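You operate a simulated robot arm through the tools that you are given. There is no shell and no other tool. Be economical: measure what you need, move in short steps, check, and stop when the job is done.

Carry out the task below with a simulated robot arm. There is one attempt and no reset: what you move stays moved.

## Task
Top up the canister that runs low from the packet with the same goods.
Fine: empty the packet into it and stand it back; lid on again; leave the other canister shut.

It is judged by the outcome, as a careful person would: the job done as asked, and still so three seconds after it is handed in. It fails if anything else is knocked over, pushed out of place, dropped, spilled or broken. Lids that push on must go on centred and level and be pressed home; caps that screw on are set level and turned clockwise until they are tight.

## Robot
A 6-joint arm with a two-finger parallel gripper, fixed in place. Base frame: the origin is at the foot of the arm, x ahead of it, y to its left, z up; the work surface is at about z = 920. Lengths are in mm, angles in degrees, forces in N, time in s.
With the tool pointing down near the work surface it reaches from about 320 to 700 mm from the base axis. Its first joint turns from -166.0 to 166.0 degrees. Payload 4.1 kg.
The TCP is the grasp point between the finger pads, 23 mm short of the fingertips. In the tool frame z runs along the fingers and y along their closing line. Largest opening 94 mm; finger width 38, thickness 10; the body of the gripper, 54 by 96 mm, starts 39 mm behind the TCP.
Orientation is told as [roll, pitch, yaw] about the base's x, y, z axes, in that order, counted from this pose: with the fingers straight down and closing along the base's y, the tool's x points along the base's -x, its y along +y and its z along -z.

## Interface
- The arm moves only by the tool play_rows. Its arguments are lists of equal length, an entry for each row: "translation": the shift along the tool's x, y, z in units of 40 mm (1.0 is 40 mm), a list of three; "delta_rot": the turn, a rotation vector about the tool's x, y, z in units of 6 degrees (1.0 is 6 degrees), a list of three; "gripper": the opening, from 0 (shut) to 1 (fully open). In form: {"translation": [[tx, ty, tz], ...], "delta_rot": [[wx, wy, wz], ...], "gripper": [gripper, ...]}. A call has 1 to 20 rows; each row shifts and turns the commanded pose from where the row before left it, along the tool's axes as they then stand. A call with a number of a shift or a turn outside -1 to 1 is refused whole. A row lasts 0.2 s, in which the tool goes at most 50 mm and 8.6 degrees; a call with a longer step from one row to the next is refused whole, and so is a gripper value outside its range. Where a pose cannot be reached the arm comes as near as it can. A force on the tool above 40 N (or 10 N above the force at the start of the call, whichever is more), or a blocked arm, ends the call early, and 0.2 s more pass. The fingers move at their own pace (about 45 mm/s each) and stop on an object; they squeeze with about 31 N. The grip force told is the motor's: it shows also when the fingers shut on nothing. Time passes only in rows, and 0.2 s behind the last, so rows that do not move let the fingers close. It gives the time, the measured TCP pose, the force on the tool (base axes), the opening and the grip force at its end, in the units of the frame above (readings bear some noise), with the torque about the TCP (base axes, N m) and any sound that the robot's microphone picked up.
- Cameras (640 x 400 px; columns grow to the right, rows downward): "scene" is fixed at [218.4, -497.7, 1730]; the picture's right is [0.89, -0.45, 0.00], its down [-0.31, -0.62, -0.72] and it looks along [0.32, 0.64, -0.70] (base axes); focal length 336 px, centre (320, 200). "wrist" rides on the gripper at [86, 16, -74] in the tool frame; the picture's right is [-0.18, 0.98, 0.00], its down [-0.58, -0.11, -0.81] and it looks along [-0.79, -0.15, 0.59] (tool axes); focal length 243 px, centre (320, 200). There is no depth. A picture from a camera that has moved, and an enlarged one, comes with that camera's place and axes in the base frame and with its lens. The place of the scene camera against the robot may be out by one fixed shift of up to 12 mm in any direction.
- get_image(camera): a new picture of that camera. The clock stands still meanwhile.
- lift_body(by): slides the trunk up (or, below 0, down) by that many mm; the arm rides with it, the base frame stays. It gives what a move gives, with no picture.
- zoom(camera, box): a new picture of the part [left, top, right, bottom] of that camera's present view, enlarged. The clock stands still meanwhile.
- job_done(): hands the job in; it is judged then, once.

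Go step by step. Nothing tells you positions but the pictures and the camera data: compare them with the known pose of the tool, close in by small moves and look again before you grip or let go. The budget is 120 turns and 64 pictures, counting those below and the enlarged ones. Unless the task says otherwise, let go and move clear before handing in, and close with one line.

The tools are called after "Call:" by a JSON object that holds its "name" and its "arguments". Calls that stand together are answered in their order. play_rows: Moves the arm, as the interface text tells. Its arguments: {"type":"object","properties":{"translation":{"type":"array","items":{"type":"array","items":{"type":"number"}}},"delta_rot":{"type":"array","items":{"type":"array","items":{"type":"number"}}},"gripper":{"type":"array","items":{"type":"number"}}},"required":["translation","delta_rot","gripper"]} The other tools are called the same way: lift_body (by) slides the trunk up or down; get_image (camera) takes a picture; zoom (camera, box) takes an enlarged picture of a part of a camera's view; job_done () hands the job in.

At the start:

```text
t: 0.0
position: [296.8, 200.5, 1266.2]
tool_rot: [-0.1, 0.0, 0.0]
ft_force: [0.4, -0.1, 1.0]
moment: [-0.02, 0.02, -0.02]
opening: 93.8
finger_force: 0.1
trunk travel left (down, up): [-525.0, 65.0]
```

scene: 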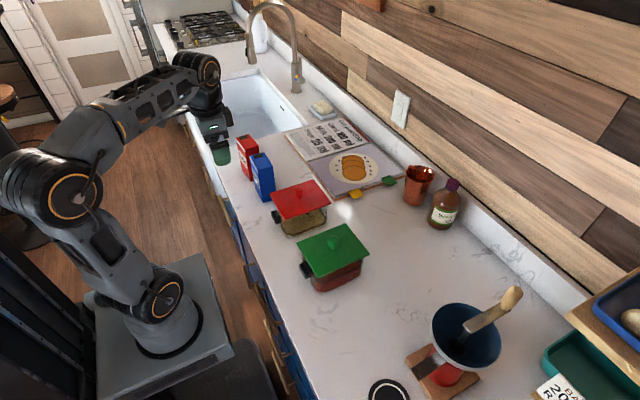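
wrist: 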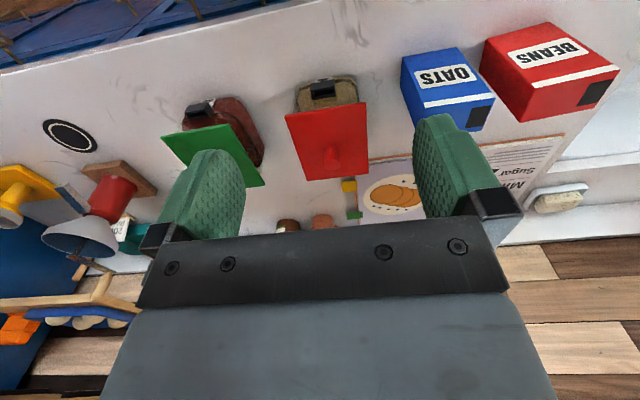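

I see two lidded canisters (red lid, green lid) and two packets (red BEANS, blue OATS). I need to see the details of the contents first.

Call:
{"name": "zoom", "arguments": {"camera": "scene", "box": [220, 120, 380, 300]}}

Call:
{"name": "zoom", "arguments": {"camera": "wrist", "box": [150, 20, 630, 220]}}

```text
2.22 times, centred on (300, 210) of scene
camera zoom: at [218.4, -497.7, 1730.0], right [0.89, -0.45, 0.0], down [-0.31, -0.62, -0.72], along [0.32, 0.64, -0.7], focal length 746 px, centre (364, 178)
```

zoom: 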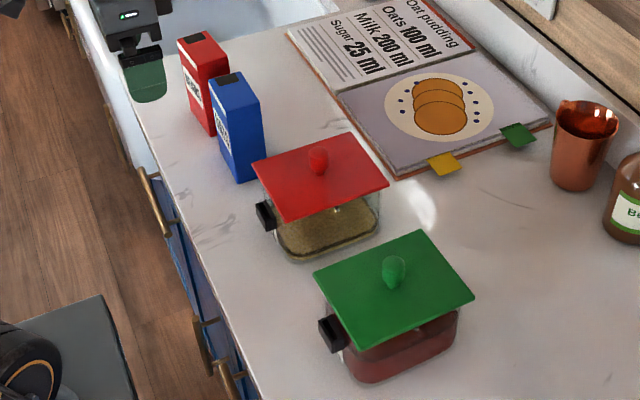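

```text
1.33 times, centred on (390, 120) of wrist
camera zoom: at [209.5, 217.7, 1338.9], right [0.18, 0.98, 0.0], down [0.58, -0.11, 0.81], along [0.79, -0.15, -0.59], focal length 324 px, centre (227, 307)
```

zoom: 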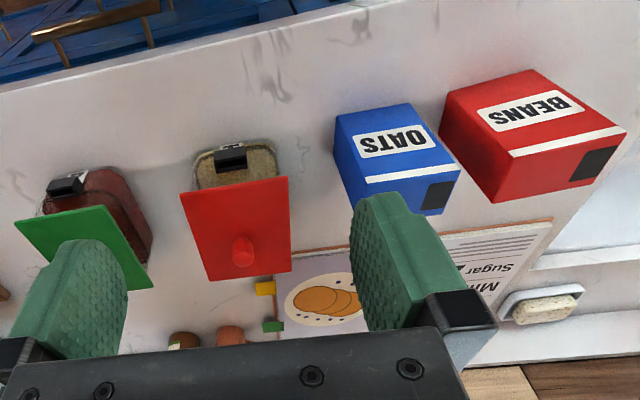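

The red-lid canister holds oats and runs low; its packet is the blue OATS box. I estimate the red canister's knob at about (497, 200). I'm moving closer for a wrist view.

Call:
{"name": "play_rows", "arguments": {"translation": [[-0.75, 0, 0.6], [-0.75, 0, 0.6], [-0.75, 0, 0.6], [-0.75, 0, 0.6]], "delta_rot": [[0, 0, 0], [0, 0, 0], [0, 0, 0], [0, 0, 0]], "gripper": [1, 1, 1, 1]}}

Call:
{"name": "get_image", "arguments": {"camera": "wrist"}}

```text
t: 1.0
position: [417.0, 199.0, 1169.1]
tool_rot: [0.0, 0.0, 0.0]
ft_force: [0.0, -0.4, 0.6]
moment: [0.03, -0.04, 0.01]
opening: 93.9
finger_force: 0.1
trunk travel left (down, up): [-525.0, 65.0]
```

```text
59 pictures are left
camera wrist: at [330.5, 218.2, 1242.1], right [0.18, 0.98, 0.0], down [0.58, -0.11, 0.81], along [0.79, -0.15, -0.59], focal length 243 px, centre (320, 200)
```

wrist: 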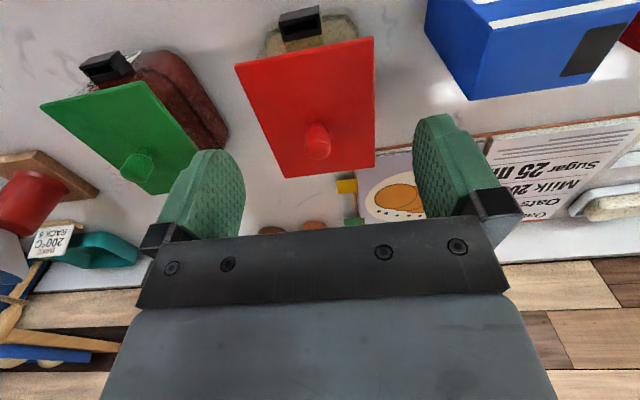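

From the wrist view the lid centre/knob is at about (499, 182). I'll move above it, staying high, and look again.

Call:
{"name": "play_rows", "arguments": {"translation": [[-0.7, -0.14, 0.57], [-0.7, -0.14, 0.57], [-0.65, -0.13, 0.56]], "delta_rot": [[0, 0, 0], [0, 0, 0], [0, 0, 0]], "gripper": [0.7, 0.7, 0.7]}}

Call:
{"name": "get_image", "arguments": {"camera": "wrist"}}

Call:
{"name": "zoom", "arguments": {"camera": "scene", "box": [220, 120, 380, 300]}}

```text
t: 1.8
position: [498.9, 183.7, 1100.5]
tool_rot: [0.0, 0.0, 0.0]
ft_force: [0.7, 0.1, -0.1]
moment: [0.02, -0.02, 0.02]
opening: 65.6
finger_force: 0.0
trunk travel left (down, up): [-525.0, 65.0]
```

```text
58 pictures are left
camera wrist: at [412.1, 201.1, 1174.1], right [0.18, 0.98, 0.0], down [0.58, -0.11, 0.81], along [0.79, -0.15, -0.59], focal length 243 px, centre (320, 200)
```

wrist: 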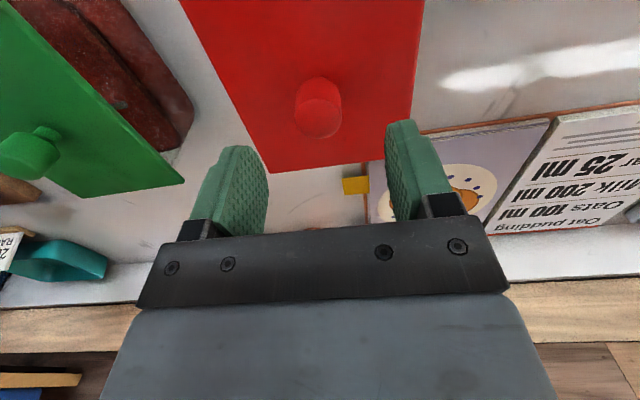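

```text
2.22 times, centred on (300, 210) of scene
camera zoom: at [218.4, -497.7, 1730.0], right [0.89, -0.45, 0.0], down [-0.31, -0.62, -0.72], along [0.32, 0.64, -0.7], focal length 746 px, centre (364, 178)
```

zoom: 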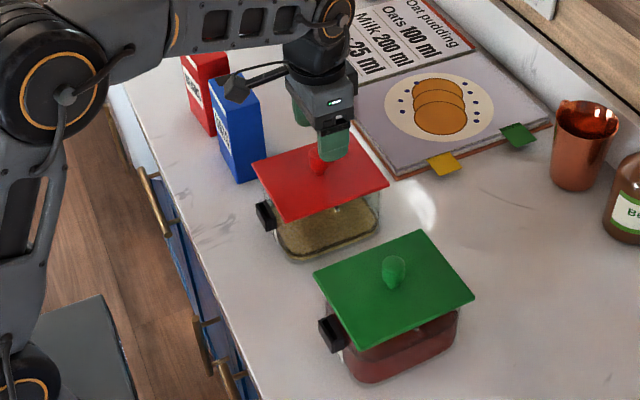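

The knob top is near z≈1038 and the lid surface near 1010. I'm centring on (504, 182) and descending partway.

Call:
{"name": "play_rows", "arguments": {"translation": [[-0.12, -0.04, 0.6], [0, 0, 0.6]], "delta_rot": [[0, 0, 0], [0, 0, 0]], "gripper": [0.7, 0.7]}}

Call:
{"name": "get_image", "arguments": {"camera": "wrist"}}

Call:
{"name": "zoom", "arguments": {"camera": "scene", "box": [260, 160, 340, 210]}}

```text
t: 2.4
position: [503.5, 182.3, 1052.7]
tool_rot: [0.0, 0.1, 0.0]
ft_force: [0.1, -0.4, 0.3]
moment: [0.01, 0.06, 0.0]
opening: 65.8
finger_force: 0.1
trunk travel left (down, up): [-525.0, 65.0]
```

```text
56 pictures are left
camera wrist: at [416.6, 199.2, 1126.5], right [0.18, 0.98, 0.0], down [0.58, -0.11, 0.81], along [0.79, -0.15, -0.59], focal length 243 px, centre (320, 200)
```

wrist: 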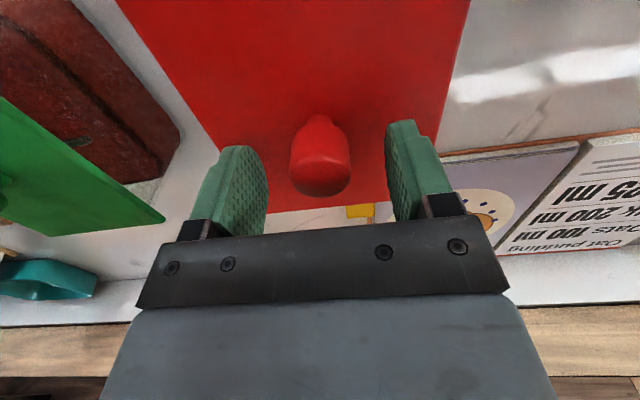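

```text
8.00 times, centred on (300, 185) of scene
camera zoom: at [218.4, -497.7, 1730.0], right [0.89, -0.45, 0.0], down [-0.31, -0.62, -0.72], along [0.32, 0.64, -0.7], focal length 2684 px, centre (480, 320)
```

zoom: 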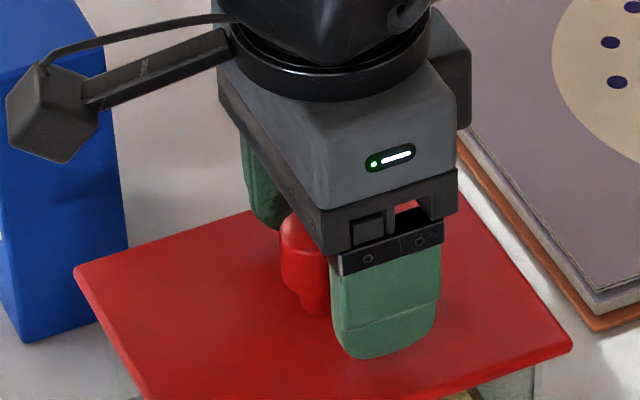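

The knob (stem plus wider head) is centred between the fingers, with the lid top nearer z≈1000. I'm descending 19 mm and closing.

Call:
{"name": "play_rows", "arguments": {"translation": [[0, 0, 0.25], [0, 0, 0.22], [0, 0, 0], [0, 0, 0], [0, 0, 0], [0, 0, 0], [0, 0, 0]], "delta_rot": [[0, 0, 0], [0, 0, 0], [0, 0, 0], [0, 0, 0], [0, 0, 0], [0, 0, 0], [0, 0, 0]], "gripper": [0.7, 0.7, 0.4, 0.2, 0.1, 0.1, 0.1]}}

Call:
{"name": "zoom", "arguments": {"camera": "scene", "box": [260, 160, 340, 210]}}

```text
t: 3.0
position: [504.1, 179.7, 1046.1]
tool_rot: [0.3, -1.0, -0.2]
ft_force: [-1.1, -10.5, 11.9]
moment: [-0.4, 0.14, 0.14]
opening: 52.9
finger_force: 6.2
trunk travel left (down, up): [-525.0, 65.0]
stopped in row 3: the force on the tool passed its limit at 50 N (the readings are from after the stop); the commanded pose is now the measured one
```

```text
8.00 times, centred on (300, 185) of scene
camera zoom: at [218.4, -497.7, 1730.0], right [0.89, -0.45, 0.0], down [-0.31, -0.62, -0.72], along [0.32, 0.64, -0.7], focal length 2684 px, centre (480, 320)
```

zoom: 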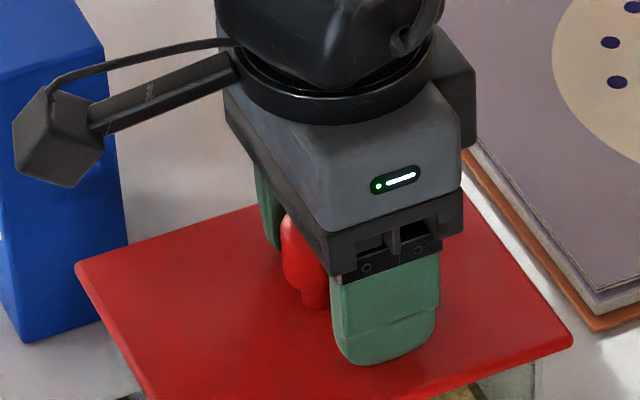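

The tips touched the lid at about z 1022, so the lid top is higher and the knob sits further back (x≈492) than I took it. I'm backing off 8 mm, levelling and looking again.

Call:
{"name": "play_rows", "arguments": {"translation": [[0, 0, -0.25], [0.25, 0.1, 0], [0, 0, 0]], "delta_rot": [[0.05, 0.167, -0.033], [0, 0, 0], [0, 0, 0]], "gripper": [0.7, 0.7, 0.7]}}

Call:
{"name": "get_image", "arguments": {"camera": "wrist"}}

Call:
{"name": "zoom", "arguments": {"camera": "scene", "box": [260, 160, 340, 210]}}

```text
t: 3.8
position: [494.3, 186.5, 1051.6]
tool_rot: [-0.1, 0.4, 0.2]
ft_force: [0.4, 0.7, -0.2]
moment: [-0.02, 0.0, -0.01]
opening: 66.1
finger_force: 0.1
trunk travel left (down, up): [-525.0, 65.0]
```

```text
53 pictures are left
camera wrist: at [408.5, 204.0, 1125.9], right [0.18, 0.98, 0.0], down [0.59, -0.11, 0.8], along [0.79, -0.15, -0.6], focal length 243 px, centre (320, 200)
```

wrist: 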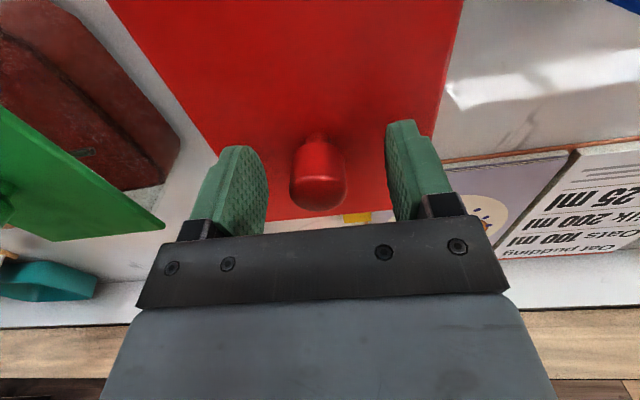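

```text
8.00 times, centred on (300, 185) of scene
camera zoom: at [218.4, -497.7, 1730.0], right [0.89, -0.45, 0.0], down [-0.31, -0.62, -0.72], along [0.32, 0.64, -0.7], focal length 2684 px, centre (480, 320)
```

zoom: 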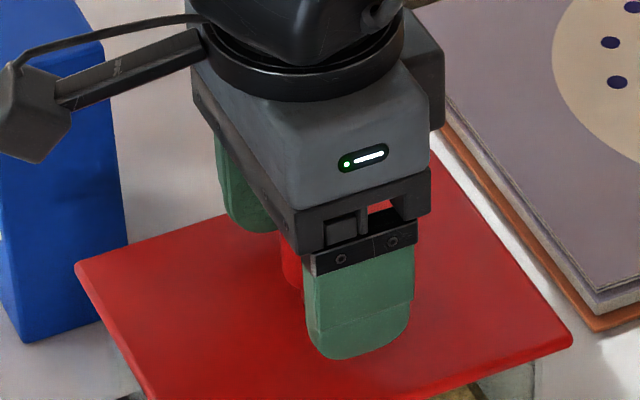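

The knob head is now aligned with the grasp point at roughly (491, 185). I'm making a small correction and closing.

Call:
{"name": "play_rows", "arguments": {"translation": [[0.07, -0.03, 0.06], [0, 0, 0], [0, 0, 0], [0, 0, 0], [0, 0, 0], [0, 0, 0]], "delta_rot": [[0, -0.06, 0.03], [0, 0, 0], [0, 0, 0], [0, 0, 0], [0, 0, 0], [0, 0, 0]], "gripper": [0.7, 0.5, 0.3, 0.15, 0.1, 0.1]}}

Call:
{"name": "get_image", "arguments": {"camera": "wrist"}}

```text
t: 5.2
position: [492.6, 185.9, 1049.7]
tool_rot: [-0.1, 0.0, 0.0]
ft_force: [-0.2, -0.6, -0.3]
moment: [0.02, -0.01, -0.01]
opening: 25.8
finger_force: 30.8
trunk travel left (down, up): [-525.0, 65.0]
heard: snap
```

```text
51 pictures are left
camera wrist: at [405.3, 202.9, 1122.9], right [0.18, 0.98, 0.0], down [0.58, -0.11, 0.81], along [0.79, -0.15, -0.59], focal length 243 px, centre (320, 200)
```

wrist: 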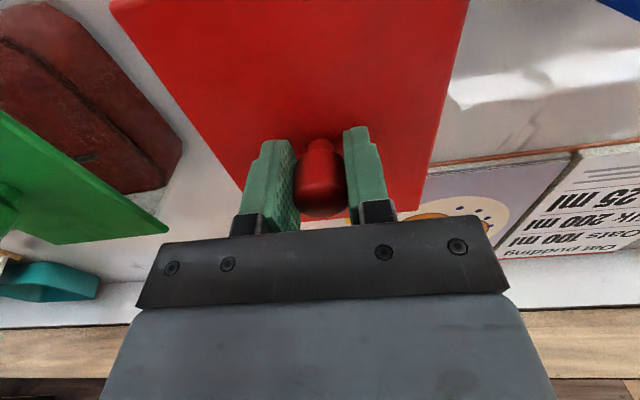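

The knob is gripped (26 mm). I'm lifting gently and checking.

Call:
{"name": "play_rows", "arguments": {"translation": [[0, 0, -0.15], [0, 0, -0.25], [0, 0, -0.4], [0, 0, -0.5], [0, 0, 0]], "delta_rot": [[0, 0, 0], [0, 0, 0], [0, 0, 0], [0, 0, 0], [0, 0, 0]], "gripper": [0.1, 0.1, 0.1, 0.1, 0.1]}}

Call:
{"name": "zoom", "arguments": {"camera": "scene", "box": [220, 120, 380, 300]}}

```text
t: 6.4
position: [493.3, 185.3, 1103.4]
tool_rot: [0.0, -0.1, 0.0]
ft_force: [0.2, -0.4, -0.1]
moment: [0.01, -0.05, 0.0]
opening: 25.8
finger_force: 30.8
trunk travel left (down, up): [-525.0, 65.0]
```

```text
2.22 times, centred on (300, 210) of scene
camera zoom: at [218.4, -497.7, 1730.0], right [0.89, -0.45, 0.0], down [-0.31, -0.62, -0.72], along [0.32, 0.64, -0.7], focal length 746 px, centre (364, 178)
```

zoom: 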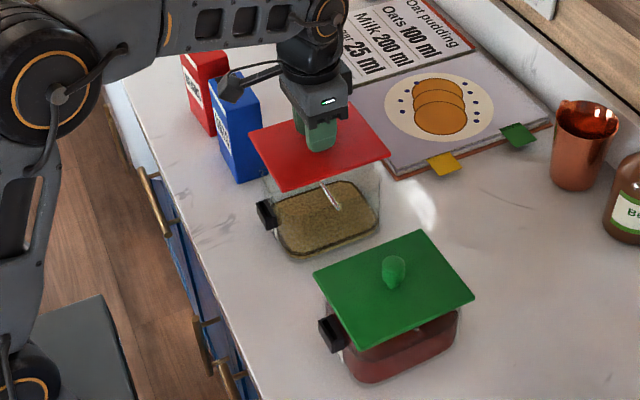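

The lid came off cleanly and the canister stayed. I'm raising the lid and carrying it over the green canister to the free counter around (490, -200).

Call:
{"name": "play_rows", "arguments": {"translation": [[0, 0, -0.8], [0, 0, -0.8], [0, -0.6, 0], [0, -1, 0], [0, -1, 0], [0, -1, 0], [0, -1, 0], [0, -1, 0], [0, -1, 0], [0, -1, 0], [0, -1, 0], [0, -0.75, 0], [0, -0.3, 0], [0, 0, 0]], "delta_rot": [[0, 0, 0], [0, 0, 0], [0, 0, 0], [0, 0, 0], [0, 0, 0], [0, 0, 0], [0, 0, 0], [0, 0, 0], [0, 0, 0], [0, 0, 0], [0, 0, 0], [0, 0, 0], [0, 0, 0], [0, 0, 0]], "gripper": [0.1, 0.1, 0.1, 0.1, 0.1, 0.1, 0.1, 0.1, 0.1, 0.1, 0.1, 0.1, 0.1, 0.1]}}

Call:
{"name": "get_image", "arguments": {"camera": "scene"}}

Call:
{"name": "zoom", "arguments": {"camera": "scene", "box": [240, 150, 340, 250]}}

```text
t: 9.4
position: [491.7, -201.6, 1165.9]
tool_rot: [0.0, -0.1, 0.0]
ft_force: [0.4, 0.4, -0.7]
moment: [0.03, 0.04, 0.0]
opening: 25.7
finger_force: 30.7
trunk travel left (down, up): [-525.0, 65.0]
```

```text
49 pictures are left
```

scene: 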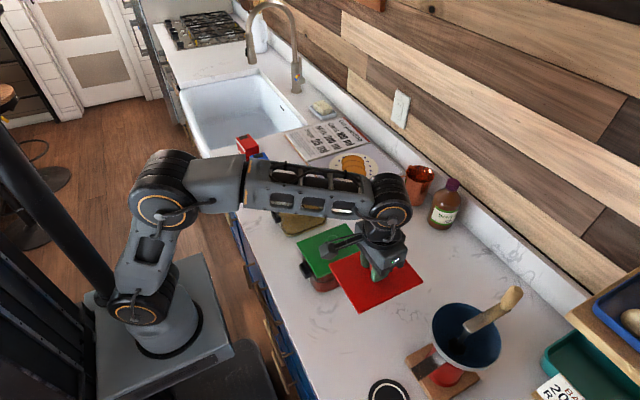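

```text
4.00 times, centred on (290, 200) of scene
camera zoom: at [218.4, -497.7, 1730.0], right [0.89, -0.45, 0.0], down [-0.31, -0.62, -0.72], along [0.32, 0.64, -0.7], focal length 1342 px, centre (440, 200)
```

zoom: 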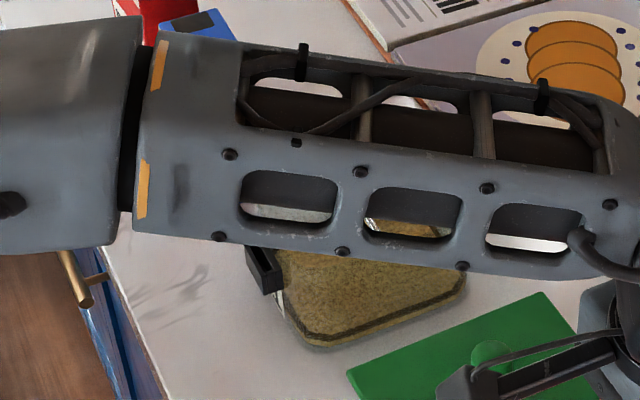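

The lid hangs over clear counter. I'm descending most of the way and checking with a picture before touch-down.

Call:
{"name": "play_rows", "arguments": {"translation": [[0, 0, 1], [0, 0, 1], [0, 0, 1], [0, 0, 1], [0, 0, 0.4], [0, 0, 0]], "delta_rot": [[0, 0, 0], [0, 0, 0], [0, 0, 0], [0, 0, 0], [0, 0, 0], [0, 0, 0]], "gripper": [0.1, 0.1, 0.1, 0.1, 0.1, 0.1]}}

Call:
{"name": "zoom", "arguments": {"camera": "scene", "box": [260, 180, 480, 360]}}

```text
t: 10.8
position: [493.3, -201.0, 990.8]
tool_rot: [-0.1, 0.0, 0.1]
ft_force: [-0.5, 0.6, -0.1]
moment: [0.0, 0.0, 0.0]
opening: 25.7
finger_force: 30.7
trunk travel left (down, up): [-525.0, 65.0]
```

```text
2.22 times, centred on (370, 270) of scene
camera zoom: at [218.4, -497.7, 1730.0], right [0.89, -0.45, 0.0], down [-0.31, -0.62, -0.72], along [0.32, 0.64, -0.7], focal length 746 px, centre (209, 44)
```

zoom: 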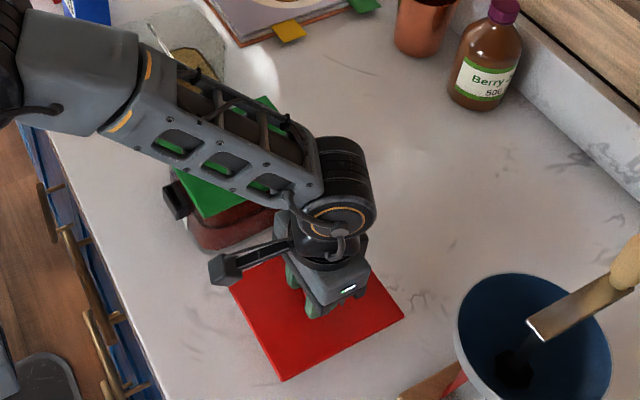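

Clear all round. I'm lowering slowly to feel the counter.

Call:
{"name": "play_rows", "arguments": {"translation": [[0, 0, 0.15], [0, 0, 0.1], [0, 0, 0.08], [0, 0, 0]], "delta_rot": [[0, 0, 0], [0, 0, 0], [0, 0, 0], [0, 0, 0]], "gripper": [0.1, 0.1, 0.1, 0.1]}}

Call:
{"name": "zoom", "arguments": {"camera": "scene", "box": [320, 250, 420, 330]}}

```text
t: 11.8
position: [492.1, -201.6, 976.9]
tool_rot: [0.0, -0.1, 0.0]
ft_force: [0.2, -0.2, 0.2]
moment: [0.02, 0.03, -0.01]
opening: 25.7
finger_force: 30.9
trunk travel left (down, up): [-525.0, 65.0]
```

```text
5.00 times, centred on (370, 290) of scene
camera zoom: at [218.4, -497.7, 1730.0], right [0.89, -0.45, 0.0], down [-0.31, -0.62, -0.72], along [0.32, 0.64, -0.7], focal length 1678 px, centre (70, -250)
```

zoom: 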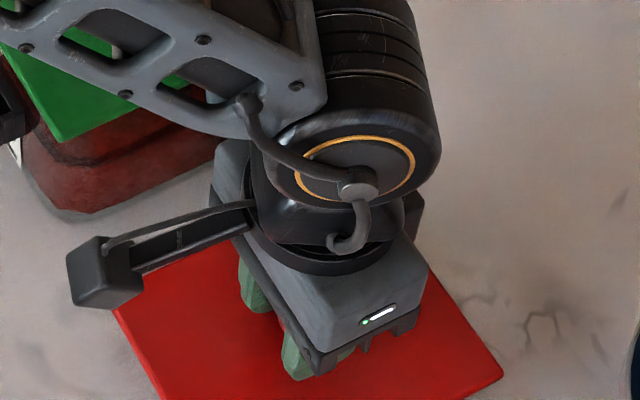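

Call:
{"name": "play_rows", "arguments": {"translation": [[0, 0, 0.08], [0, 0, 0.08], [0, 0, 0.08], [0, 0, 0.08], [0, 0, 0.08], [0, 0, 0.08]], "delta_rot": [[0, 0, 0], [0, 0, 0], [0, 0, 0], [0, 0, 0], [0, 0, 0], [0, 0, 0]], "gripper": [0.1, 0.1, 0.1, 0.1, 0.1, 0.1]}}

```text
t: 13.2
position: [492.9, -201.6, 957.5]
tool_rot: [0.0, -0.2, 0.0]
ft_force: [-0.4, -0.5, -0.7]
moment: [0.01, 0.01, 0.0]
opening: 25.4
finger_force: 31.1
trunk travel left (down, up): [-525.0, 65.0]
```

No contact yet; I'm continuing slowly.

Call:
{"name": "play_rows", "arguments": {"translation": [[0, 0, 0.05], [0, 0, 0.05], [0, 0, 0.05], [0, 0, 0.05], [0, 0, 0.05]], "delta_rot": [[0, 0, 0], [0, 0, 0], [0, 0, 0], [0, 0, 0], [0, 0, 0]], "gripper": [0.1, 0.1, 0.1, 0.1, 0.1]}}

Call:
{"name": "zoom", "arguments": {"camera": "scene", "box": [320, 250, 420, 330]}}

```text
t: 14.3
position: [493.9, -201.5, 955.5]
tool_rot: [-0.3, -0.6, 0.0]
ft_force: [-3.6, 1.7, 18.8]
moment: [0.75, 0.67, 0.14]
opening: 25.7
finger_force: 30.8
trunk travel left (down, up): [-525.0, 65.0]
stopped in row 5: the force on the tool passed its limit at 43 N (the readings are from after the stop); the commanded pose is now the measured one
```

```text
5.00 times, centred on (370, 290) of scene
camera zoom: at [218.4, -497.7, 1730.0], right [0.89, -0.45, 0.0], down [-0.31, -0.62, -0.72], along [0.32, 0.64, -0.7], focal length 1678 px, centre (70, -250)
```

zoom: 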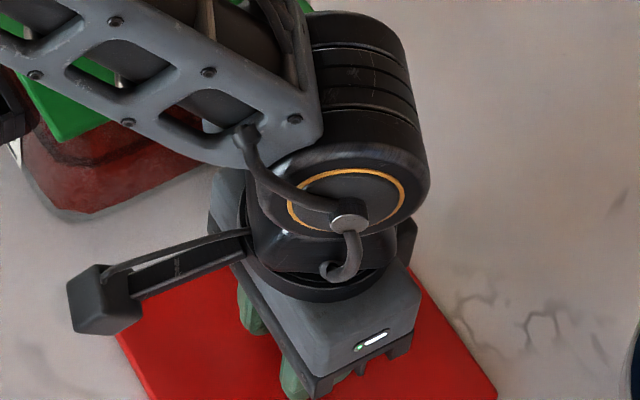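

The lid rests on the counter (TCP 956). I'm releasing and retreating upward.

Call:
{"name": "play_rows", "arguments": {"translation": [[0, 0, 0], [0, 0, 0], [0, 0, 0], [0, 0, -0.5], [0, 0, -1], [0, 0, -1], [0, 0, -1], [0, 0, -1], [0, 0, -1]], "delta_rot": [[-0.05, 0.1, 0], [0, 0, 0], [0, 0, 0], [0, 0, 0], [0, 0, 0], [0, 0, 0], [0, 0, 0], [0, 0, 0], [0, 0, 0]], "gripper": [0.4, 0.6, 0.6, 0.6, 0.6, 0.6, 0.6, 0.6, 0.6]}}

Call:
{"name": "get_image", "arguments": {"camera": "wrist"}}

```text
t: 16.3
position: [493.4, -200.7, 1172.4]
tool_rot: [0.1, 0.1, 0.0]
ft_force: [0.2, -0.2, 0.2]
moment: [0.0, -0.06, 0.0]
opening: 56.5
finger_force: 0.0
trunk travel left (down, up): [-525.0, 65.0]
```

```text
44 pictures are left
camera wrist: at [407.1, -184.0, 1246.1], right [0.18, 0.98, 0.0], down [0.58, -0.11, 0.8], along [0.79, -0.15, -0.59], focal length 243 px, centre (320, 200)
```

wrist: 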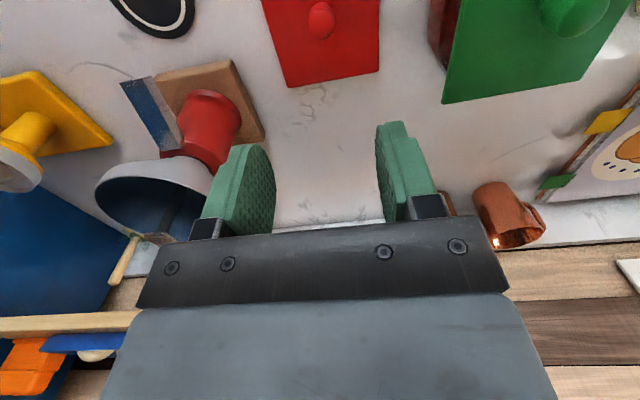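

The lid rests safely on the counter. Next I move back to the packet side, clear of everything, and take a look at the packet and the open canister.

Call:
{"name": "play_rows", "arguments": {"translation": [[0.4, 0.9, -0.05], [0.4, 0.9, -0.05], [0.4, 0.9, -0.05], [0.4, 0.9, -0.05], [0.4, 0.9, -0.05], [0.4, 0.9, -0.05], [0.4, 0.9, -0.05], [0.4, 0.9, -0.05], [0.4, 0.9, -0.05], [0.4, 0.9, -0.05], [0.4, 0.9, -0.05], [0.4, 0.9, -0.05], [0, 0, 0]], "delta_rot": [[0, 0, 0], [0, 0, 0], [0, 0, 0], [0, 0, 0], [0, 0, 0], [0, 0, 0], [0, 0, 0], [0, 0, 0], [0, 0, 0], [0, 0, 0], [0, 0, 0], [0, 0, 0], [0, 0, 0]], "gripper": [1, 1, 1, 1, 1, 1, 1, 1, 1, 1, 1, 1, 1]}}

Call:
{"name": "get_image", "arguments": {"camera": "wrist"}}

Call:
{"name": "get_image", "arguments": {"camera": "scene"}}

```text
t: 19.1
position: [302.2, 230.3, 1196.4]
tool_rot: [0.0, 0.1, 0.0]
ft_force: [-0.3, 0.3, 0.0]
moment: [0.02, 0.02, 0.01]
opening: 93.7
finger_force: 0.1
trunk travel left (down, up): [-525.0, 65.0]
```

```text
43 pictures are left
camera wrist: at [215.4, 247.8, 1269.5], right [0.18, 0.98, 0.0], down [0.58, -0.11, 0.81], along [0.79, -0.15, -0.59], focal length 243 px, centre (320, 200)
```

wrist: 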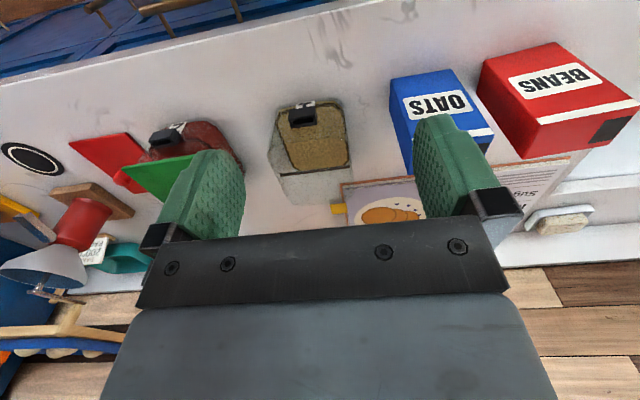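

```text
42 pictures are left
```

scene: 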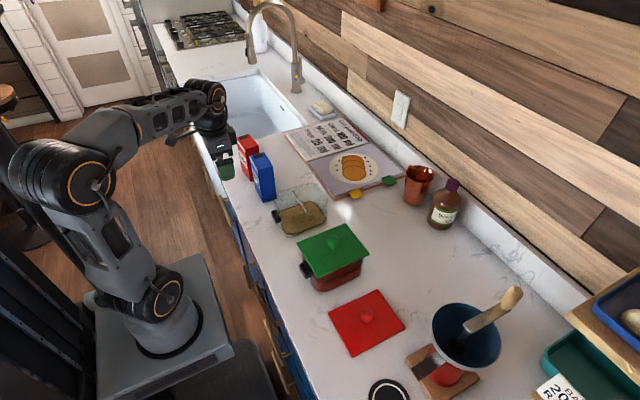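

Call:
{"name": "zoom", "arguments": {"camera": "scene", "box": [225, 125, 345, 245]}}

Call:
{"name": "zoom", "arguments": {"camera": "wrist", "box": [250, 30, 640, 220]}}

```text
3.33 times, centred on (285, 185) of scene
camera zoom: at [218.4, -497.7, 1730.0], right [0.89, -0.45, 0.0], down [-0.31, -0.62, -0.72], along [0.32, 0.64, -0.7], focal length 1118 px, centre (437, 250)
```

zoom: 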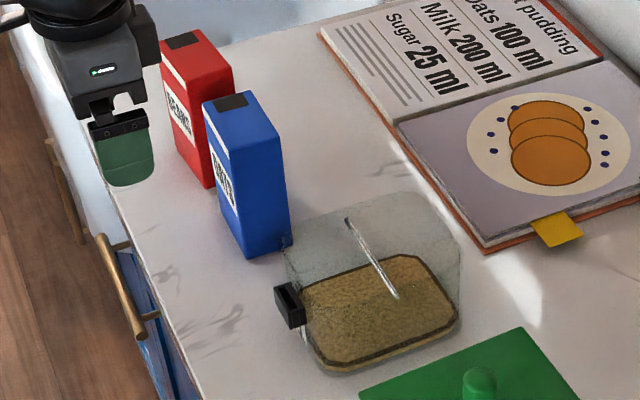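

```text
1.64 times, centred on (445, 125) of wrist
camera zoom: at [215.4, 247.8, 1269.5], right [0.18, 0.98, 0.0], down [0.58, -0.11, 0.81], along [0.79, -0.15, -0.59], focal length 398 px, centre (115, 323)
```

zoom: 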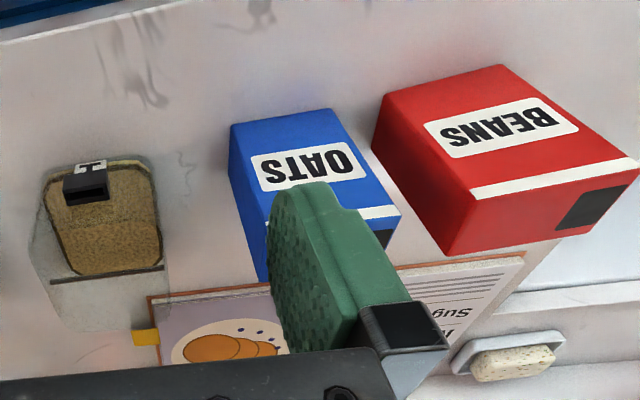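

I read the packet as x 410–457, y 318–398, top near z 1068, with the open spout on top at the +y end. The plan is to grip it from the robot side with the tool horizontal, closing across y, and pour by rolling toward +y over the canister at about (495, 187). First I yaw the tool so the camera rides on top.

Call:
{"name": "play_rows", "arguments": {"translation": [[-0.9, 0, 0], [-0.9, 0, 0], [-0.9, 0, 0], [0, 0, 0], [0, 0, 0], [0, 0, 0], [0, 0, 0], [0, 0, 0], [0, 0, 0], [0, 0, 0], [0, 0, 0], [0, 0, 0], [0, 0, 0], [0, 0, 0], [0, 0, 0], [0, 0, 0], [0, 0, 0], [0, 0, 0]], "delta_rot": [[0, 0, 0], [0, 0, 0], [0, 0, 0], [0, 0, 1], [0, 0, 1], [0, 0, 1], [0, 0, 1], [0, 0, 1], [0, 0, 1], [0, 0, 1], [0, 0, 1], [0, 0, 1], [0, 0, 1], [0, 0, 1], [0, 0, 1], [0, 0, 1], [0, 0, 1], [0, 0, 1]], "gripper": [1, 1, 1, 1, 1, 1, 1, 1, 1, 1, 1, 1, 1, 1, 1, 1, 1, 1]}}

Call:
{"name": "play_rows", "arguments": {"translation": [[0, 0, 0], [0, 0, 0], [0, 0, 0], [0, 0, 0], [0, 0, 0], [0, 0, 0], [0, 0, 0], [0, 0, 0], [0, 0, 0], [0, 0, 0], [0, 0, 0], [0, 0, 0], [0, 0, 0], [0, 0, 0], [0, 0, 0]], "delta_rot": [[0, 0, 1], [0, 0, 1], [0, 0, 1], [0, 0, 1], [0, 0, 1], [0, 0, 1], [0, 0, 1], [0, 0, 1], [0, 0, 1], [0, 0, 1], [0, 0, 1], [0, 0, 1], [0, 0, 1], [0, 0, 1], [0, 0, 1]], "gripper": [1, 1, 1, 1, 1, 1, 1, 1, 1, 1, 1, 1, 1, 1, 1]}}

```text
t: 22.9
position: [411.0, 229.6, 1198.0]
tool_rot: [-0.1, 0.0, -90.1]
ft_force: [-0.1, 0.1, 0.2]
moment: [-0.02, 0.0, -0.02]
opening: 94.0
finger_force: 0.1
trunk travel left (down, up): [-525.0, 65.0]
```

```text
t: 26.1
position: [466.7, -42.9, 1187.2]
tool_rot: [-0.8, 0.2, -179.1]
ft_force: [-0.3, 0.1, 0.6]
moment: [0.0, 0.01, -0.04]
opening: 93.8
finger_force: 0.1
out of reach, approached as far as the arm can: row 9, 10, 11, 12, 13, 14, 15
trunk travel left (down, up): [-525.0, 65.0]
```

The yaw ran into a joint limit. Instead I'll use the pose with the camera below and grip the packet high; that also swings the camera away from the canister during the pour. I'm undoing the yaw.

Call:
{"name": "play_rows", "arguments": {"translation": [[0, 0, 0], [0, 0, 0], [0, 0, 0], [0, 0, 0], [0, 0, 0], [0, 0, 0], [0, 0, 0], [0, 0, 0], [0, 0, 0], [0, 0, 0], [0, 0, 0], [0, 0, 0], [0, 0, 0], [0, 0, 0], [0, 0, 0]], "delta_rot": [[0, 0, -1], [0, 0, -1], [0, 0, -1], [0, 0, -1], [0, 0, -1], [0, 0, -1], [0, 0, -1], [0, 0, -1], [0, 0, -1], [0, 0, -1], [0, 0, -1], [0, 0, -1], [0, 0, -1], [0, 0, -1], [0, 0, -1]], "gripper": [1, 1, 1, 1, 1, 1, 1, 1, 1, 1, 1, 1, 1, 1, 1]}}

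Call:
{"name": "play_rows", "arguments": {"translation": [[0, 0, 0], [0, 0, 0], [0, 0, 0], [0, 0, 0], [0, 0, 0], [0, 0, 0], [0, 0, 0], [0, 0, 0], [0, 0, 0], [0, 0, 0], [0, 0, 0], [0, 0, 0], [0, 0, 0], [0, 0, 0], [0, 0, 0]], "delta_rot": [[0, 0, -1], [0, 0, -1], [0, 0, -1], [0, 0, -1], [0, 0, -1], [0, 0, -1], [0, 0, -1], [0, 0, -1], [0, 0, -1], [0, 0, -1], [0, 0, -1], [0, 0, -1], [0, 0, -1], [0, 0, -1], [0, 0, -1]], "gripper": [1, 1, 1, 1, 1, 1, 1, 1, 1, 1, 1, 1, 1, 1, 1]}}

```text
t: 29.3
position: [467.4, -42.4, 1186.9]
tool_rot: [-0.1, 0.1, -89.9]
ft_force: [-0.2, 0.1, 0.2]
moment: [0.0, -0.01, 0.01]
opening: 93.9
finger_force: 0.1
trunk travel left (down, up): [-525.0, 65.0]
```

```text
t: 32.5
position: [467.5, -43.2, 1186.7]
tool_rot: [0.1, 0.1, 0.2]
ft_force: [0.1, -0.3, -0.4]
moment: [0.01, -0.03, -0.04]
opening: 94.0
finger_force: 0.0
trunk travel left (down, up): [-525.0, 65.0]
```

Back at neutral yaw. I'm moving toward the packet side at height and then pitching the tool up to horizontal.

Call:
{"name": "play_rows", "arguments": {"translation": [[0.2, 0.9, -0.1], [0.2, 0.9, -0.1], [0.2, 0.9, -0.1], [0.2, 0.9, -0.1], [0.2, 0.9, -0.1], [0.2, 0.9, -0.1], [0.2, 0.9, -0.1], [0.2, 0.9, -0.1], [0, 0, 0], [0, 0, 0], [0, 0, 0], [0, 0, 0], [0, 0, 0], [0, 0, 0], [0, 0, 0], [0, 0, 0], [0, 0, 0], [0, 0, 0]], "delta_rot": [[0, 0, 0], [0, 0, 0], [0, 0, 0], [0, 0, 0], [0, 0, 0], [0, 0, 0], [0, 0, 0], [0, 0, 0], [0, -1, 0], [0, -1, 0], [0, -1, 0], [0, -1, 0], [0, -1, 0], [0, -1, 0], [0, -1, 0], [0, -1, 0], [0, -1, 0], [0, -1, 0]], "gripper": [1, 1, 1, 1, 1, 1, 1, 1, 1, 1, 1, 1, 1, 1, 1, 1, 1, 1]}}

```text
t: 36.3
position: [403.5, 246.3, 1219.5]
tool_rot: [0.2, -60.1, -0.1]
ft_force: [-0.1, 0.1, -0.5]
moment: [-0.02, 0.0, 0.0]
opening: 94.0
finger_force: 0.1
trunk travel left (down, up): [-525.0, 65.0]
```

Call:
{"name": "play_rows", "arguments": {"translation": [[0, 0, 0], [0, 0, 0], [0, 0, 0], [0, 0, 0], [0, 0, 0], [0, 0, 0]], "delta_rot": [[0, -1, 0], [0, -1, 0], [0, -1, 0], [0, -1, 0], [0, -1, 0], [0, 0, 0]], "gripper": [1, 1, 1, 1, 1, 1]}}

Call:
{"name": "get_image", "arguments": {"camera": "scene"}}

```text
t: 37.7
position: [402.9, 246.4, 1219.2]
tool_rot: [91.4, -89.9, -91.3]
ft_force: [0.5, 0.3, -0.7]
moment: [0.0, 0.03, -0.02]
opening: 94.2
finger_force: 0.0
trunk travel left (down, up): [-525.0, 65.0]
```

```text
39 pictures are left
```

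scene: 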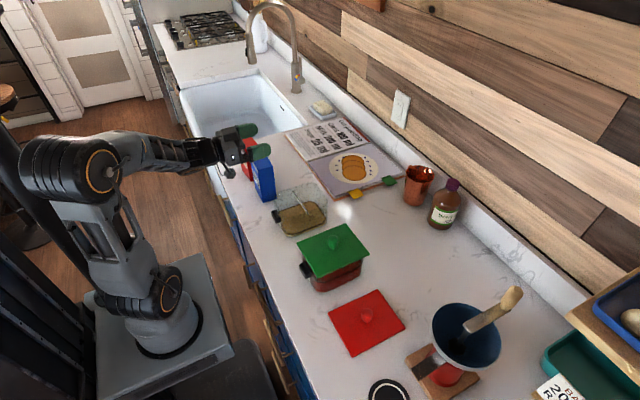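

Horizontal pose reached. Before gripping, I'm rehearsing the pour roll empty-handed above the canister to make sure the joints allow it.

Call:
{"name": "play_rows", "arguments": {"translation": [[0.4, -0.37, 0.56], [0.4, -0.37, 0.56], [0.4, -0.37, 0.56], [0.4, -0.37, 0.56], [0, 0, 0], [0, 0, 0], [0, 0, 0], [0, 0, 0], [0, 0, 0], [0, 0, 0], [0, 0, 0], [0, 0, 0], [0, 0, 0], [0, 0, 0], [0, 0, 0], [0, 0, 0], [0, 0, 0], [0, 0, 0], [0, 0, 0], [0, 0, 0]], "delta_rot": [[0, 0, 0], [0, 0, 0], [0, 0, 0], [0, 0, 0], [0, 0, -1], [0, 0, -1], [0, 0, -1], [0, 0, -1], [0, 0, -1], [0, 0, -1], [0, 0, -1], [0, 0, -1], [0, 0, -1], [0, 0, -1], [0, 0, -1], [0, 0, -1], [0, 0, -1], [0, 0, -1], [0, 0, -1], [0, 0, -1]], "gripper": [1, 1, 1, 1, 1, 1, 1, 1, 1, 1, 1, 1, 1, 1, 1, 1, 1, 1, 1, 1]}}

Call:
{"name": "play_rows", "arguments": {"translation": [[0, 0, 0], [0, 0, 0], [0, 0, 0], [0, 0, 0], [0, 0, 0], [0, 0, 0], [0, 0, 0], [0, 0, 0], [0, 0, 0], [0, 0, 0], [0, 0, 0]], "delta_rot": [[0, 0, -1], [0, 0, -1], [0, 0, -1], [0, 0, -1], [0, 0, -1], [0, 0, -1], [0, 0, -1], [0, 0, -1], [0, 0, -1], [0, 0, -1], [0, 0, 0]], "gripper": [1, 1, 1, 1, 1, 1, 1, 1, 1, 1, 1]}}

Call:
{"name": "get_image", "arguments": {"camera": "scene"}}

```text
t: 41.9
position: [493.1, 186.4, 1155.7]
tool_rot: [-89.9, 6.1, 90.0]
ft_force: [-0.8, 0.4, 0.3]
moment: [0.0, -0.04, 0.02]
opening: 94.0
finger_force: 0.0
trunk travel left (down, up): [-525.0, 65.0]
```

```text
t: 44.3
position: [492.8, 186.1, 1154.8]
tool_rot: [-89.8, 66.0, 90.1]
ft_force: [0.5, -0.1, -0.4]
moment: [0.0, -0.01, -0.01]
opening: 94.0
finger_force: 0.1
trunk travel left (down, up): [-525.0, 65.0]
```

```text
38 pictures are left
```

scene: 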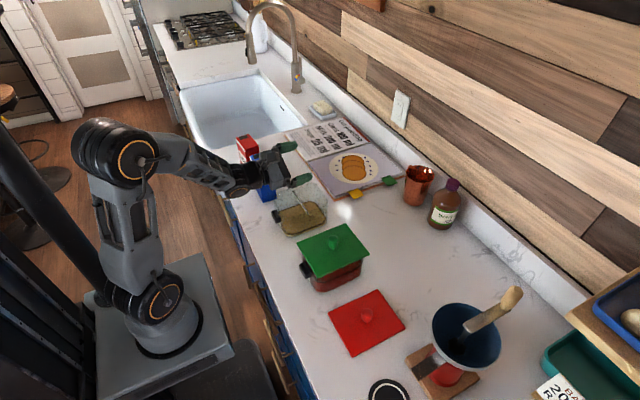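

The full 156° roll works. I'm rolling back.

Call:
{"name": "play_rows", "arguments": {"translation": [[0, 0, 0], [0, 0, 0], [0, 0, 0], [0, 0, 0], [0, 0, 0], [0, 0, 0], [0, 0, 0], [0, 0, 0], [0, 0, 0], [0, 0, 0], [0, 0, 0], [0, 0, 0], [0, 0, 0], [0, 0, 0], [0, 0, 0], [0, 0, 0]], "delta_rot": [[0, 0, 1], [0, 0, 1], [0, 0, 1], [0, 0, 1], [0, 0, 1], [0, 0, 1], [0, 0, 1], [0, 0, 1], [0, 0, 1], [0, 0, 1], [0, 0, 1], [0, 0, 1], [0, 0, 1], [0, 0, 1], [0, 0, 1], [0, 0, 1]], "gripper": [1, 1, 1, 1, 1, 1, 1, 1, 1, 1, 1, 1, 1, 1, 1, 1]}}

Call:
{"name": "play_rows", "arguments": {"translation": [[0, 0, 0], [0, 0, 0], [0, 0, 0], [0, 0, 0], [0, 0, 0], [0, 0, 0], [0, 0, 0], [0, 0, 0], [0, 0, 0], [0, 0, 0], [0, 0, -1], [0, 0, -1], [0, 0, -1], [0, 0, -1], [0, 0, 0]], "delta_rot": [[0, 0, 1], [0, 0, 1], [0, 0, 1], [0, 0, 1], [0, 0, 1], [0, 0, 1], [0, 0, 1], [0, 0, 1], [0, 0, 1], [0, 0, 1], [0, 0, 0], [0, 0, 0], [0, 0, 0], [0, 0, 0], [0, 0, 0]], "gripper": [1, 1, 1, 1, 1, 1, 1, 1, 1, 1, 1, 1, 1, 1, 1]}}

```text
t: 47.7
position: [491.6, 185.4, 1154.8]
tool_rot: [-89.9, -30.2, 90.0]
ft_force: [0.1, -0.1, 0.7]
moment: [-0.02, 0.02, 0.0]
opening: 94.2
finger_force: 0.0
trunk travel left (down, up): [-525.0, 65.0]
```

```text
t: 50.9
position: [350.5, 217.5, 1165.0]
tool_rot: [27.6, -89.8, -27.6]
ft_force: [0.8, -0.5, 0.1]
moment: [-0.01, 0.01, -0.01]
opening: 94.2
finger_force: 0.0
out of reach, approached as far as the arm can: row 13, 14
trunk travel left (down, up): [-525.0, 65.0]
```

The pull-back was limited near the base axis, but here (x 350) the fingertips still clear the packet. I'm moving sideways to y≈357, then down in front of the packet.

Call:
{"name": "play_rows", "arguments": {"translation": [[0, 0.9, 0], [0, 0.9, 0], [0, 0.9, 0], [0, 0.79, 0], [0, 0, -0.25], [0.9, 0, 0], [0.9, 0, 0], [0.9, 0, 0], [0, 0, 0]], "delta_rot": [[0, 0, 0], [0, 0, 0], [0, 0, 0], [0, 0, 0], [0, 0, 0], [0, 0, 0], [0, 0, 0], [0, 0, 0], [0, 0, 0]], "gripper": [1, 1, 1, 1, 1, 1, 1, 1, 1]}}

Call:
{"name": "get_image", "arguments": {"camera": "wrist"}}

Call:
{"name": "zoom", "arguments": {"camera": "scene", "box": [200, 120, 300, 220]}}

```text
t: 52.9
position: [343.2, 358.7, 1057.7]
tool_rot: [54.8, -89.9, -54.8]
ft_force: [0.7, 0.4, 0.4]
moment: [-0.02, -0.03, -0.02]
opening: 94.2
finger_force: 0.1
trunk travel left (down, up): [-525.0, 65.0]
```

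```text
37 pictures are left
camera wrist: at [267.4, 375.5, 969.3], right [0.0, 0.98, 0.19], down [-0.81, -0.11, 0.58], along [0.59, -0.15, 0.79], focal length 243 px, centre (320, 200)
```

wrist: 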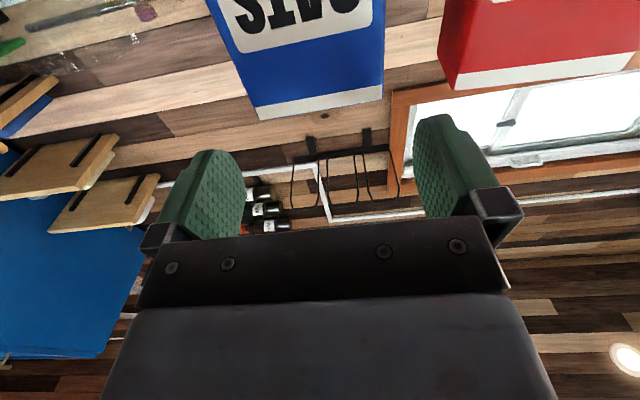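

```text
4.00 times, centred on (250, 170) of scene
camera zoom: at [218.4, -497.7, 1730.0], right [0.89, -0.45, 0.0], down [-0.31, -0.62, -0.72], along [0.32, 0.64, -0.7], focal length 1342 px, centre (600, 320)
```

zoom: 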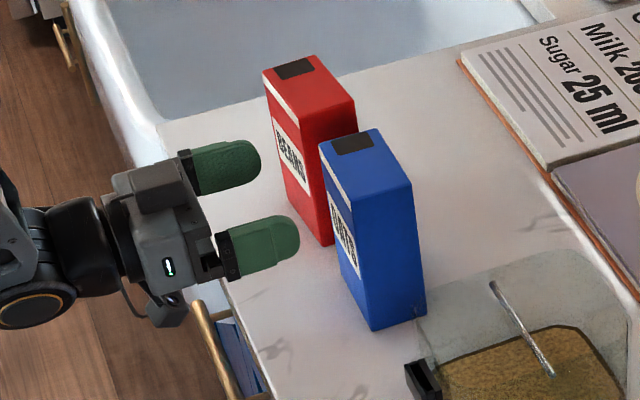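

Packet's front top edge measures y≈317–399 at z≈1060, so it's centred at y≈358, matching the tool. I'm lowering 17 mm and advancing halfway to check the finger clearance.

Call:
{"name": "play_rows", "arguments": {"translation": [[0.42, 0, 0], [0, 0, 0.5], [0, 0, 0.5], [0, 0, 0.12], [0, 0, 0]], "delta_rot": [[0, 0, 0], [0, 0, 0], [0, 0, 0], [0, 0, 0], [0, 0, 0]], "gripper": [1, 1, 1, 1, 1]}}

Call:
{"name": "get_image", "arguments": {"camera": "wrist"}}

Call:
{"name": "zoom", "arguments": {"camera": "scene", "box": [215, 125, 295, 205]}}

```text
t: 54.1
position: [386.1, 358.3, 1041.6]
tool_rot: [42.5, -89.9, -42.2]
ft_force: [0.6, 0.6, 0.2]
moment: [0.02, 0.02, 0.0]
opening: 93.8
finger_force: 0.1
trunk travel left (down, up): [-525.0, 65.0]
```

```text
35 pictures are left
camera wrist: at [312.2, 375.9, 953.3], right [0.0, 0.98, 0.19], down [-0.81, -0.11, 0.58], along [0.59, -0.15, 0.79], focal length 243 px, centre (320, 200)
```

wrist: 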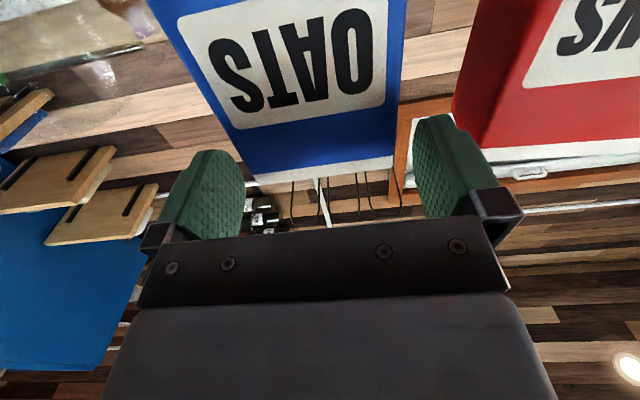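

```text
5.00 times, centred on (255, 165) of scene
camera zoom: at [218.4, -497.7, 1730.0], right [0.89, -0.45, 0.0], down [-0.31, -0.62, -0.72], along [0.32, 0.64, -0.7], focal length 1678 px, centre (645, 375)
```

zoom: 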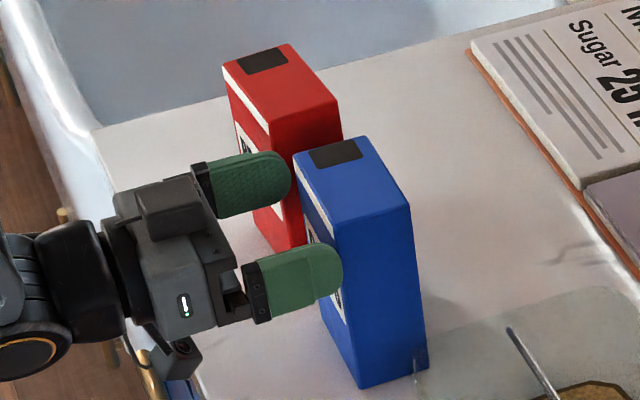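

Well centred (packet y≈317.5–399.5 versus TCP 358.3). I'm advancing to straddle the packet.

Call:
{"name": "play_rows", "arguments": {"translation": [[0, 0, 0.25], [0, 0, 0.3], [0, 0, 0.3], [0, 0, 0.3], [0, 0, 0]], "delta_rot": [[0, 0, 0], [0, 0, 0], [0, 0, 0], [0, 0, 0], [0, 0, 0]], "gripper": [1, 1, 1, 1, 1]}}

Call:
{"name": "zoom", "arguments": {"camera": "scene", "box": [215, 125, 295, 205]}}

Call:
{"name": "get_image", "arguments": {"camera": "wrist"}}

```text
t: 55.3
position: [433.9, 358.6, 1041.8]
tool_rot: [26.6, -89.9, -26.6]
ft_force: [-0.9, 0.4, -0.3]
moment: [0.02, 0.01, 0.0]
opening: 94.1
finger_force: 0.0
trunk travel left (down, up): [-525.0, 65.0]
```

```text
5.00 times, centred on (255, 165) of scene
camera zoom: at [218.4, -497.7, 1730.0], right [0.89, -0.45, 0.0], down [-0.31, -0.62, -0.72], along [0.32, 0.64, -0.7], focal length 1678 px, centre (645, 375)
```

zoom: 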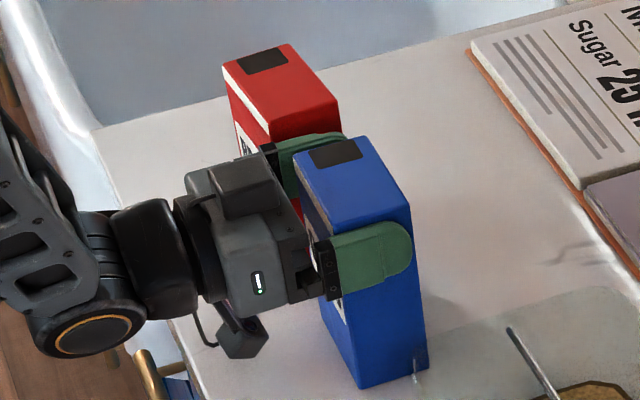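

```text
32 pictures are left
camera wrist: at [358.7, 376.5, 953.2], right [0.0, 0.98, 0.18], down [-0.81, -0.11, 0.58], along [0.59, -0.15, 0.79], focal length 243 px, centre (320, 200)
```

wrist: 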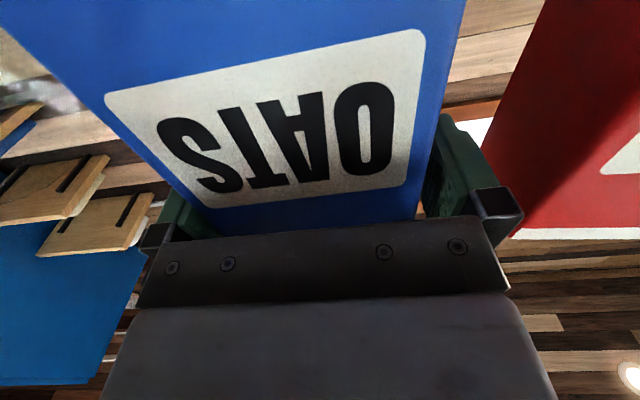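

The fingers straddle the packet well. I'm closing and then lifting slightly.

Call:
{"name": "play_rows", "arguments": {"translation": [[0, 0, 0], [0, 0, 0], [0, 0, 0], [0, 0, 0], [-0.1, 0, 0], [-0.2, 0, 0], [0, 0, 0]], "delta_rot": [[0, 0, 0], [0, 0, 0], [0, 0, 0], [0, 0, 0], [0, 0, 0], [0, 0, 0], [0, 0, 0]], "gripper": [0.8, 0.7, 0.7, 0.7, 0.7, 0.7, 0.7]}}

Call:
{"name": "zoom", "arguments": {"camera": "scene", "box": [215, 125, 295, 205]}}

```text
t: 56.9
position: [432.5, 359.7, 1052.9]
tool_rot: [38.4, -90.0, -38.3]
ft_force: [0.3, 0.5, -1.8]
moment: [0.01, 0.0, -0.03]
opening: 84.0
finger_force: 30.8
trunk travel left (down, up): [-525.0, 65.0]
```

```text
5.00 times, centred on (255, 165) of scene
camera zoom: at [218.4, -497.7, 1730.0], right [0.89, -0.45, 0.0], down [-0.31, -0.62, -0.72], along [0.32, 0.64, -0.7], focal length 1678 px, centre (645, 375)
```

zoom: 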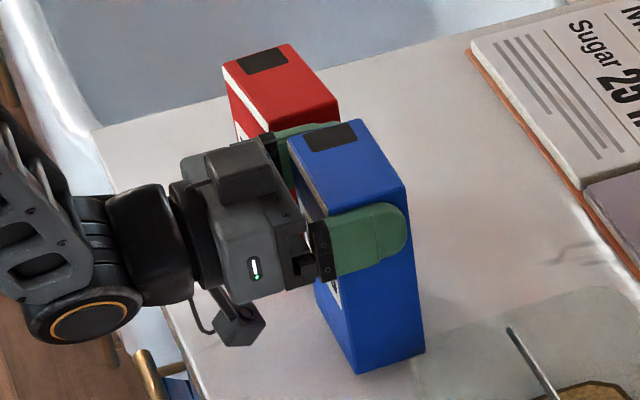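

Gripped (84 mm) and lifted cleanly; on the counter it stood at TCP (433.9, 358.6, 1041.8). I'm raising it and carrying it over to the canister upright.

Call:
{"name": "play_rows", "arguments": {"translation": [[-0.6, 0, 0], [-0.8, 0, 0], [-0.8, 0, 0], [-0.75, 0, 0], [0, -0.6, 0.2], [0, -0.8, 0.27], [0, -0.8, 0.27], [0, -0.8, 0.27], [0, -0.8, 0.27], [0, -0.7, 0.25], [0, -0.35, 0.1], [0, 0, 0]], "delta_rot": [[0, 0, 0], [0, 0, 0], [0, 0, 0], [0, 0, 0], [0, 0, 0], [0, 0, 0], [0, 0, 0], [0, 0, 0], [0, 0, 0], [0, 0, 0], [0, 0, 0], [0, 0, 0]], "gripper": [0.7, 0.7, 0.7, 0.7, 0.7, 0.7, 0.7, 0.7, 0.7, 0.7, 0.7, 0.7]}}

Call:
{"name": "zoom", "arguments": {"camera": "scene", "box": [210, 110, 370, 270]}}

```text
t: 59.5
position: [497.2, 164.7, 1169.5]
tool_rot: [41.4, -89.8, -41.3]
ft_force: [-0.1, 0.8, -1.6]
moment: [0.02, 0.02, -0.01]
opening: 84.1
finger_force: 31.0
trunk travel left (down, up): [-525.0, 65.0]
```

```text
2.50 times, centred on (290, 190) of scene
camera zoom: at [218.4, -497.7, 1730.0], right [0.89, -0.45, 0.0], down [-0.31, -0.62, -0.72], along [0.32, 0.64, -0.7], focal length 839 px, centre (395, 225)
```

zoom: 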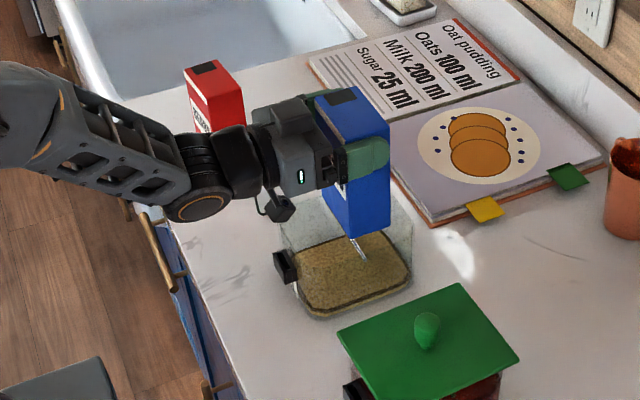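

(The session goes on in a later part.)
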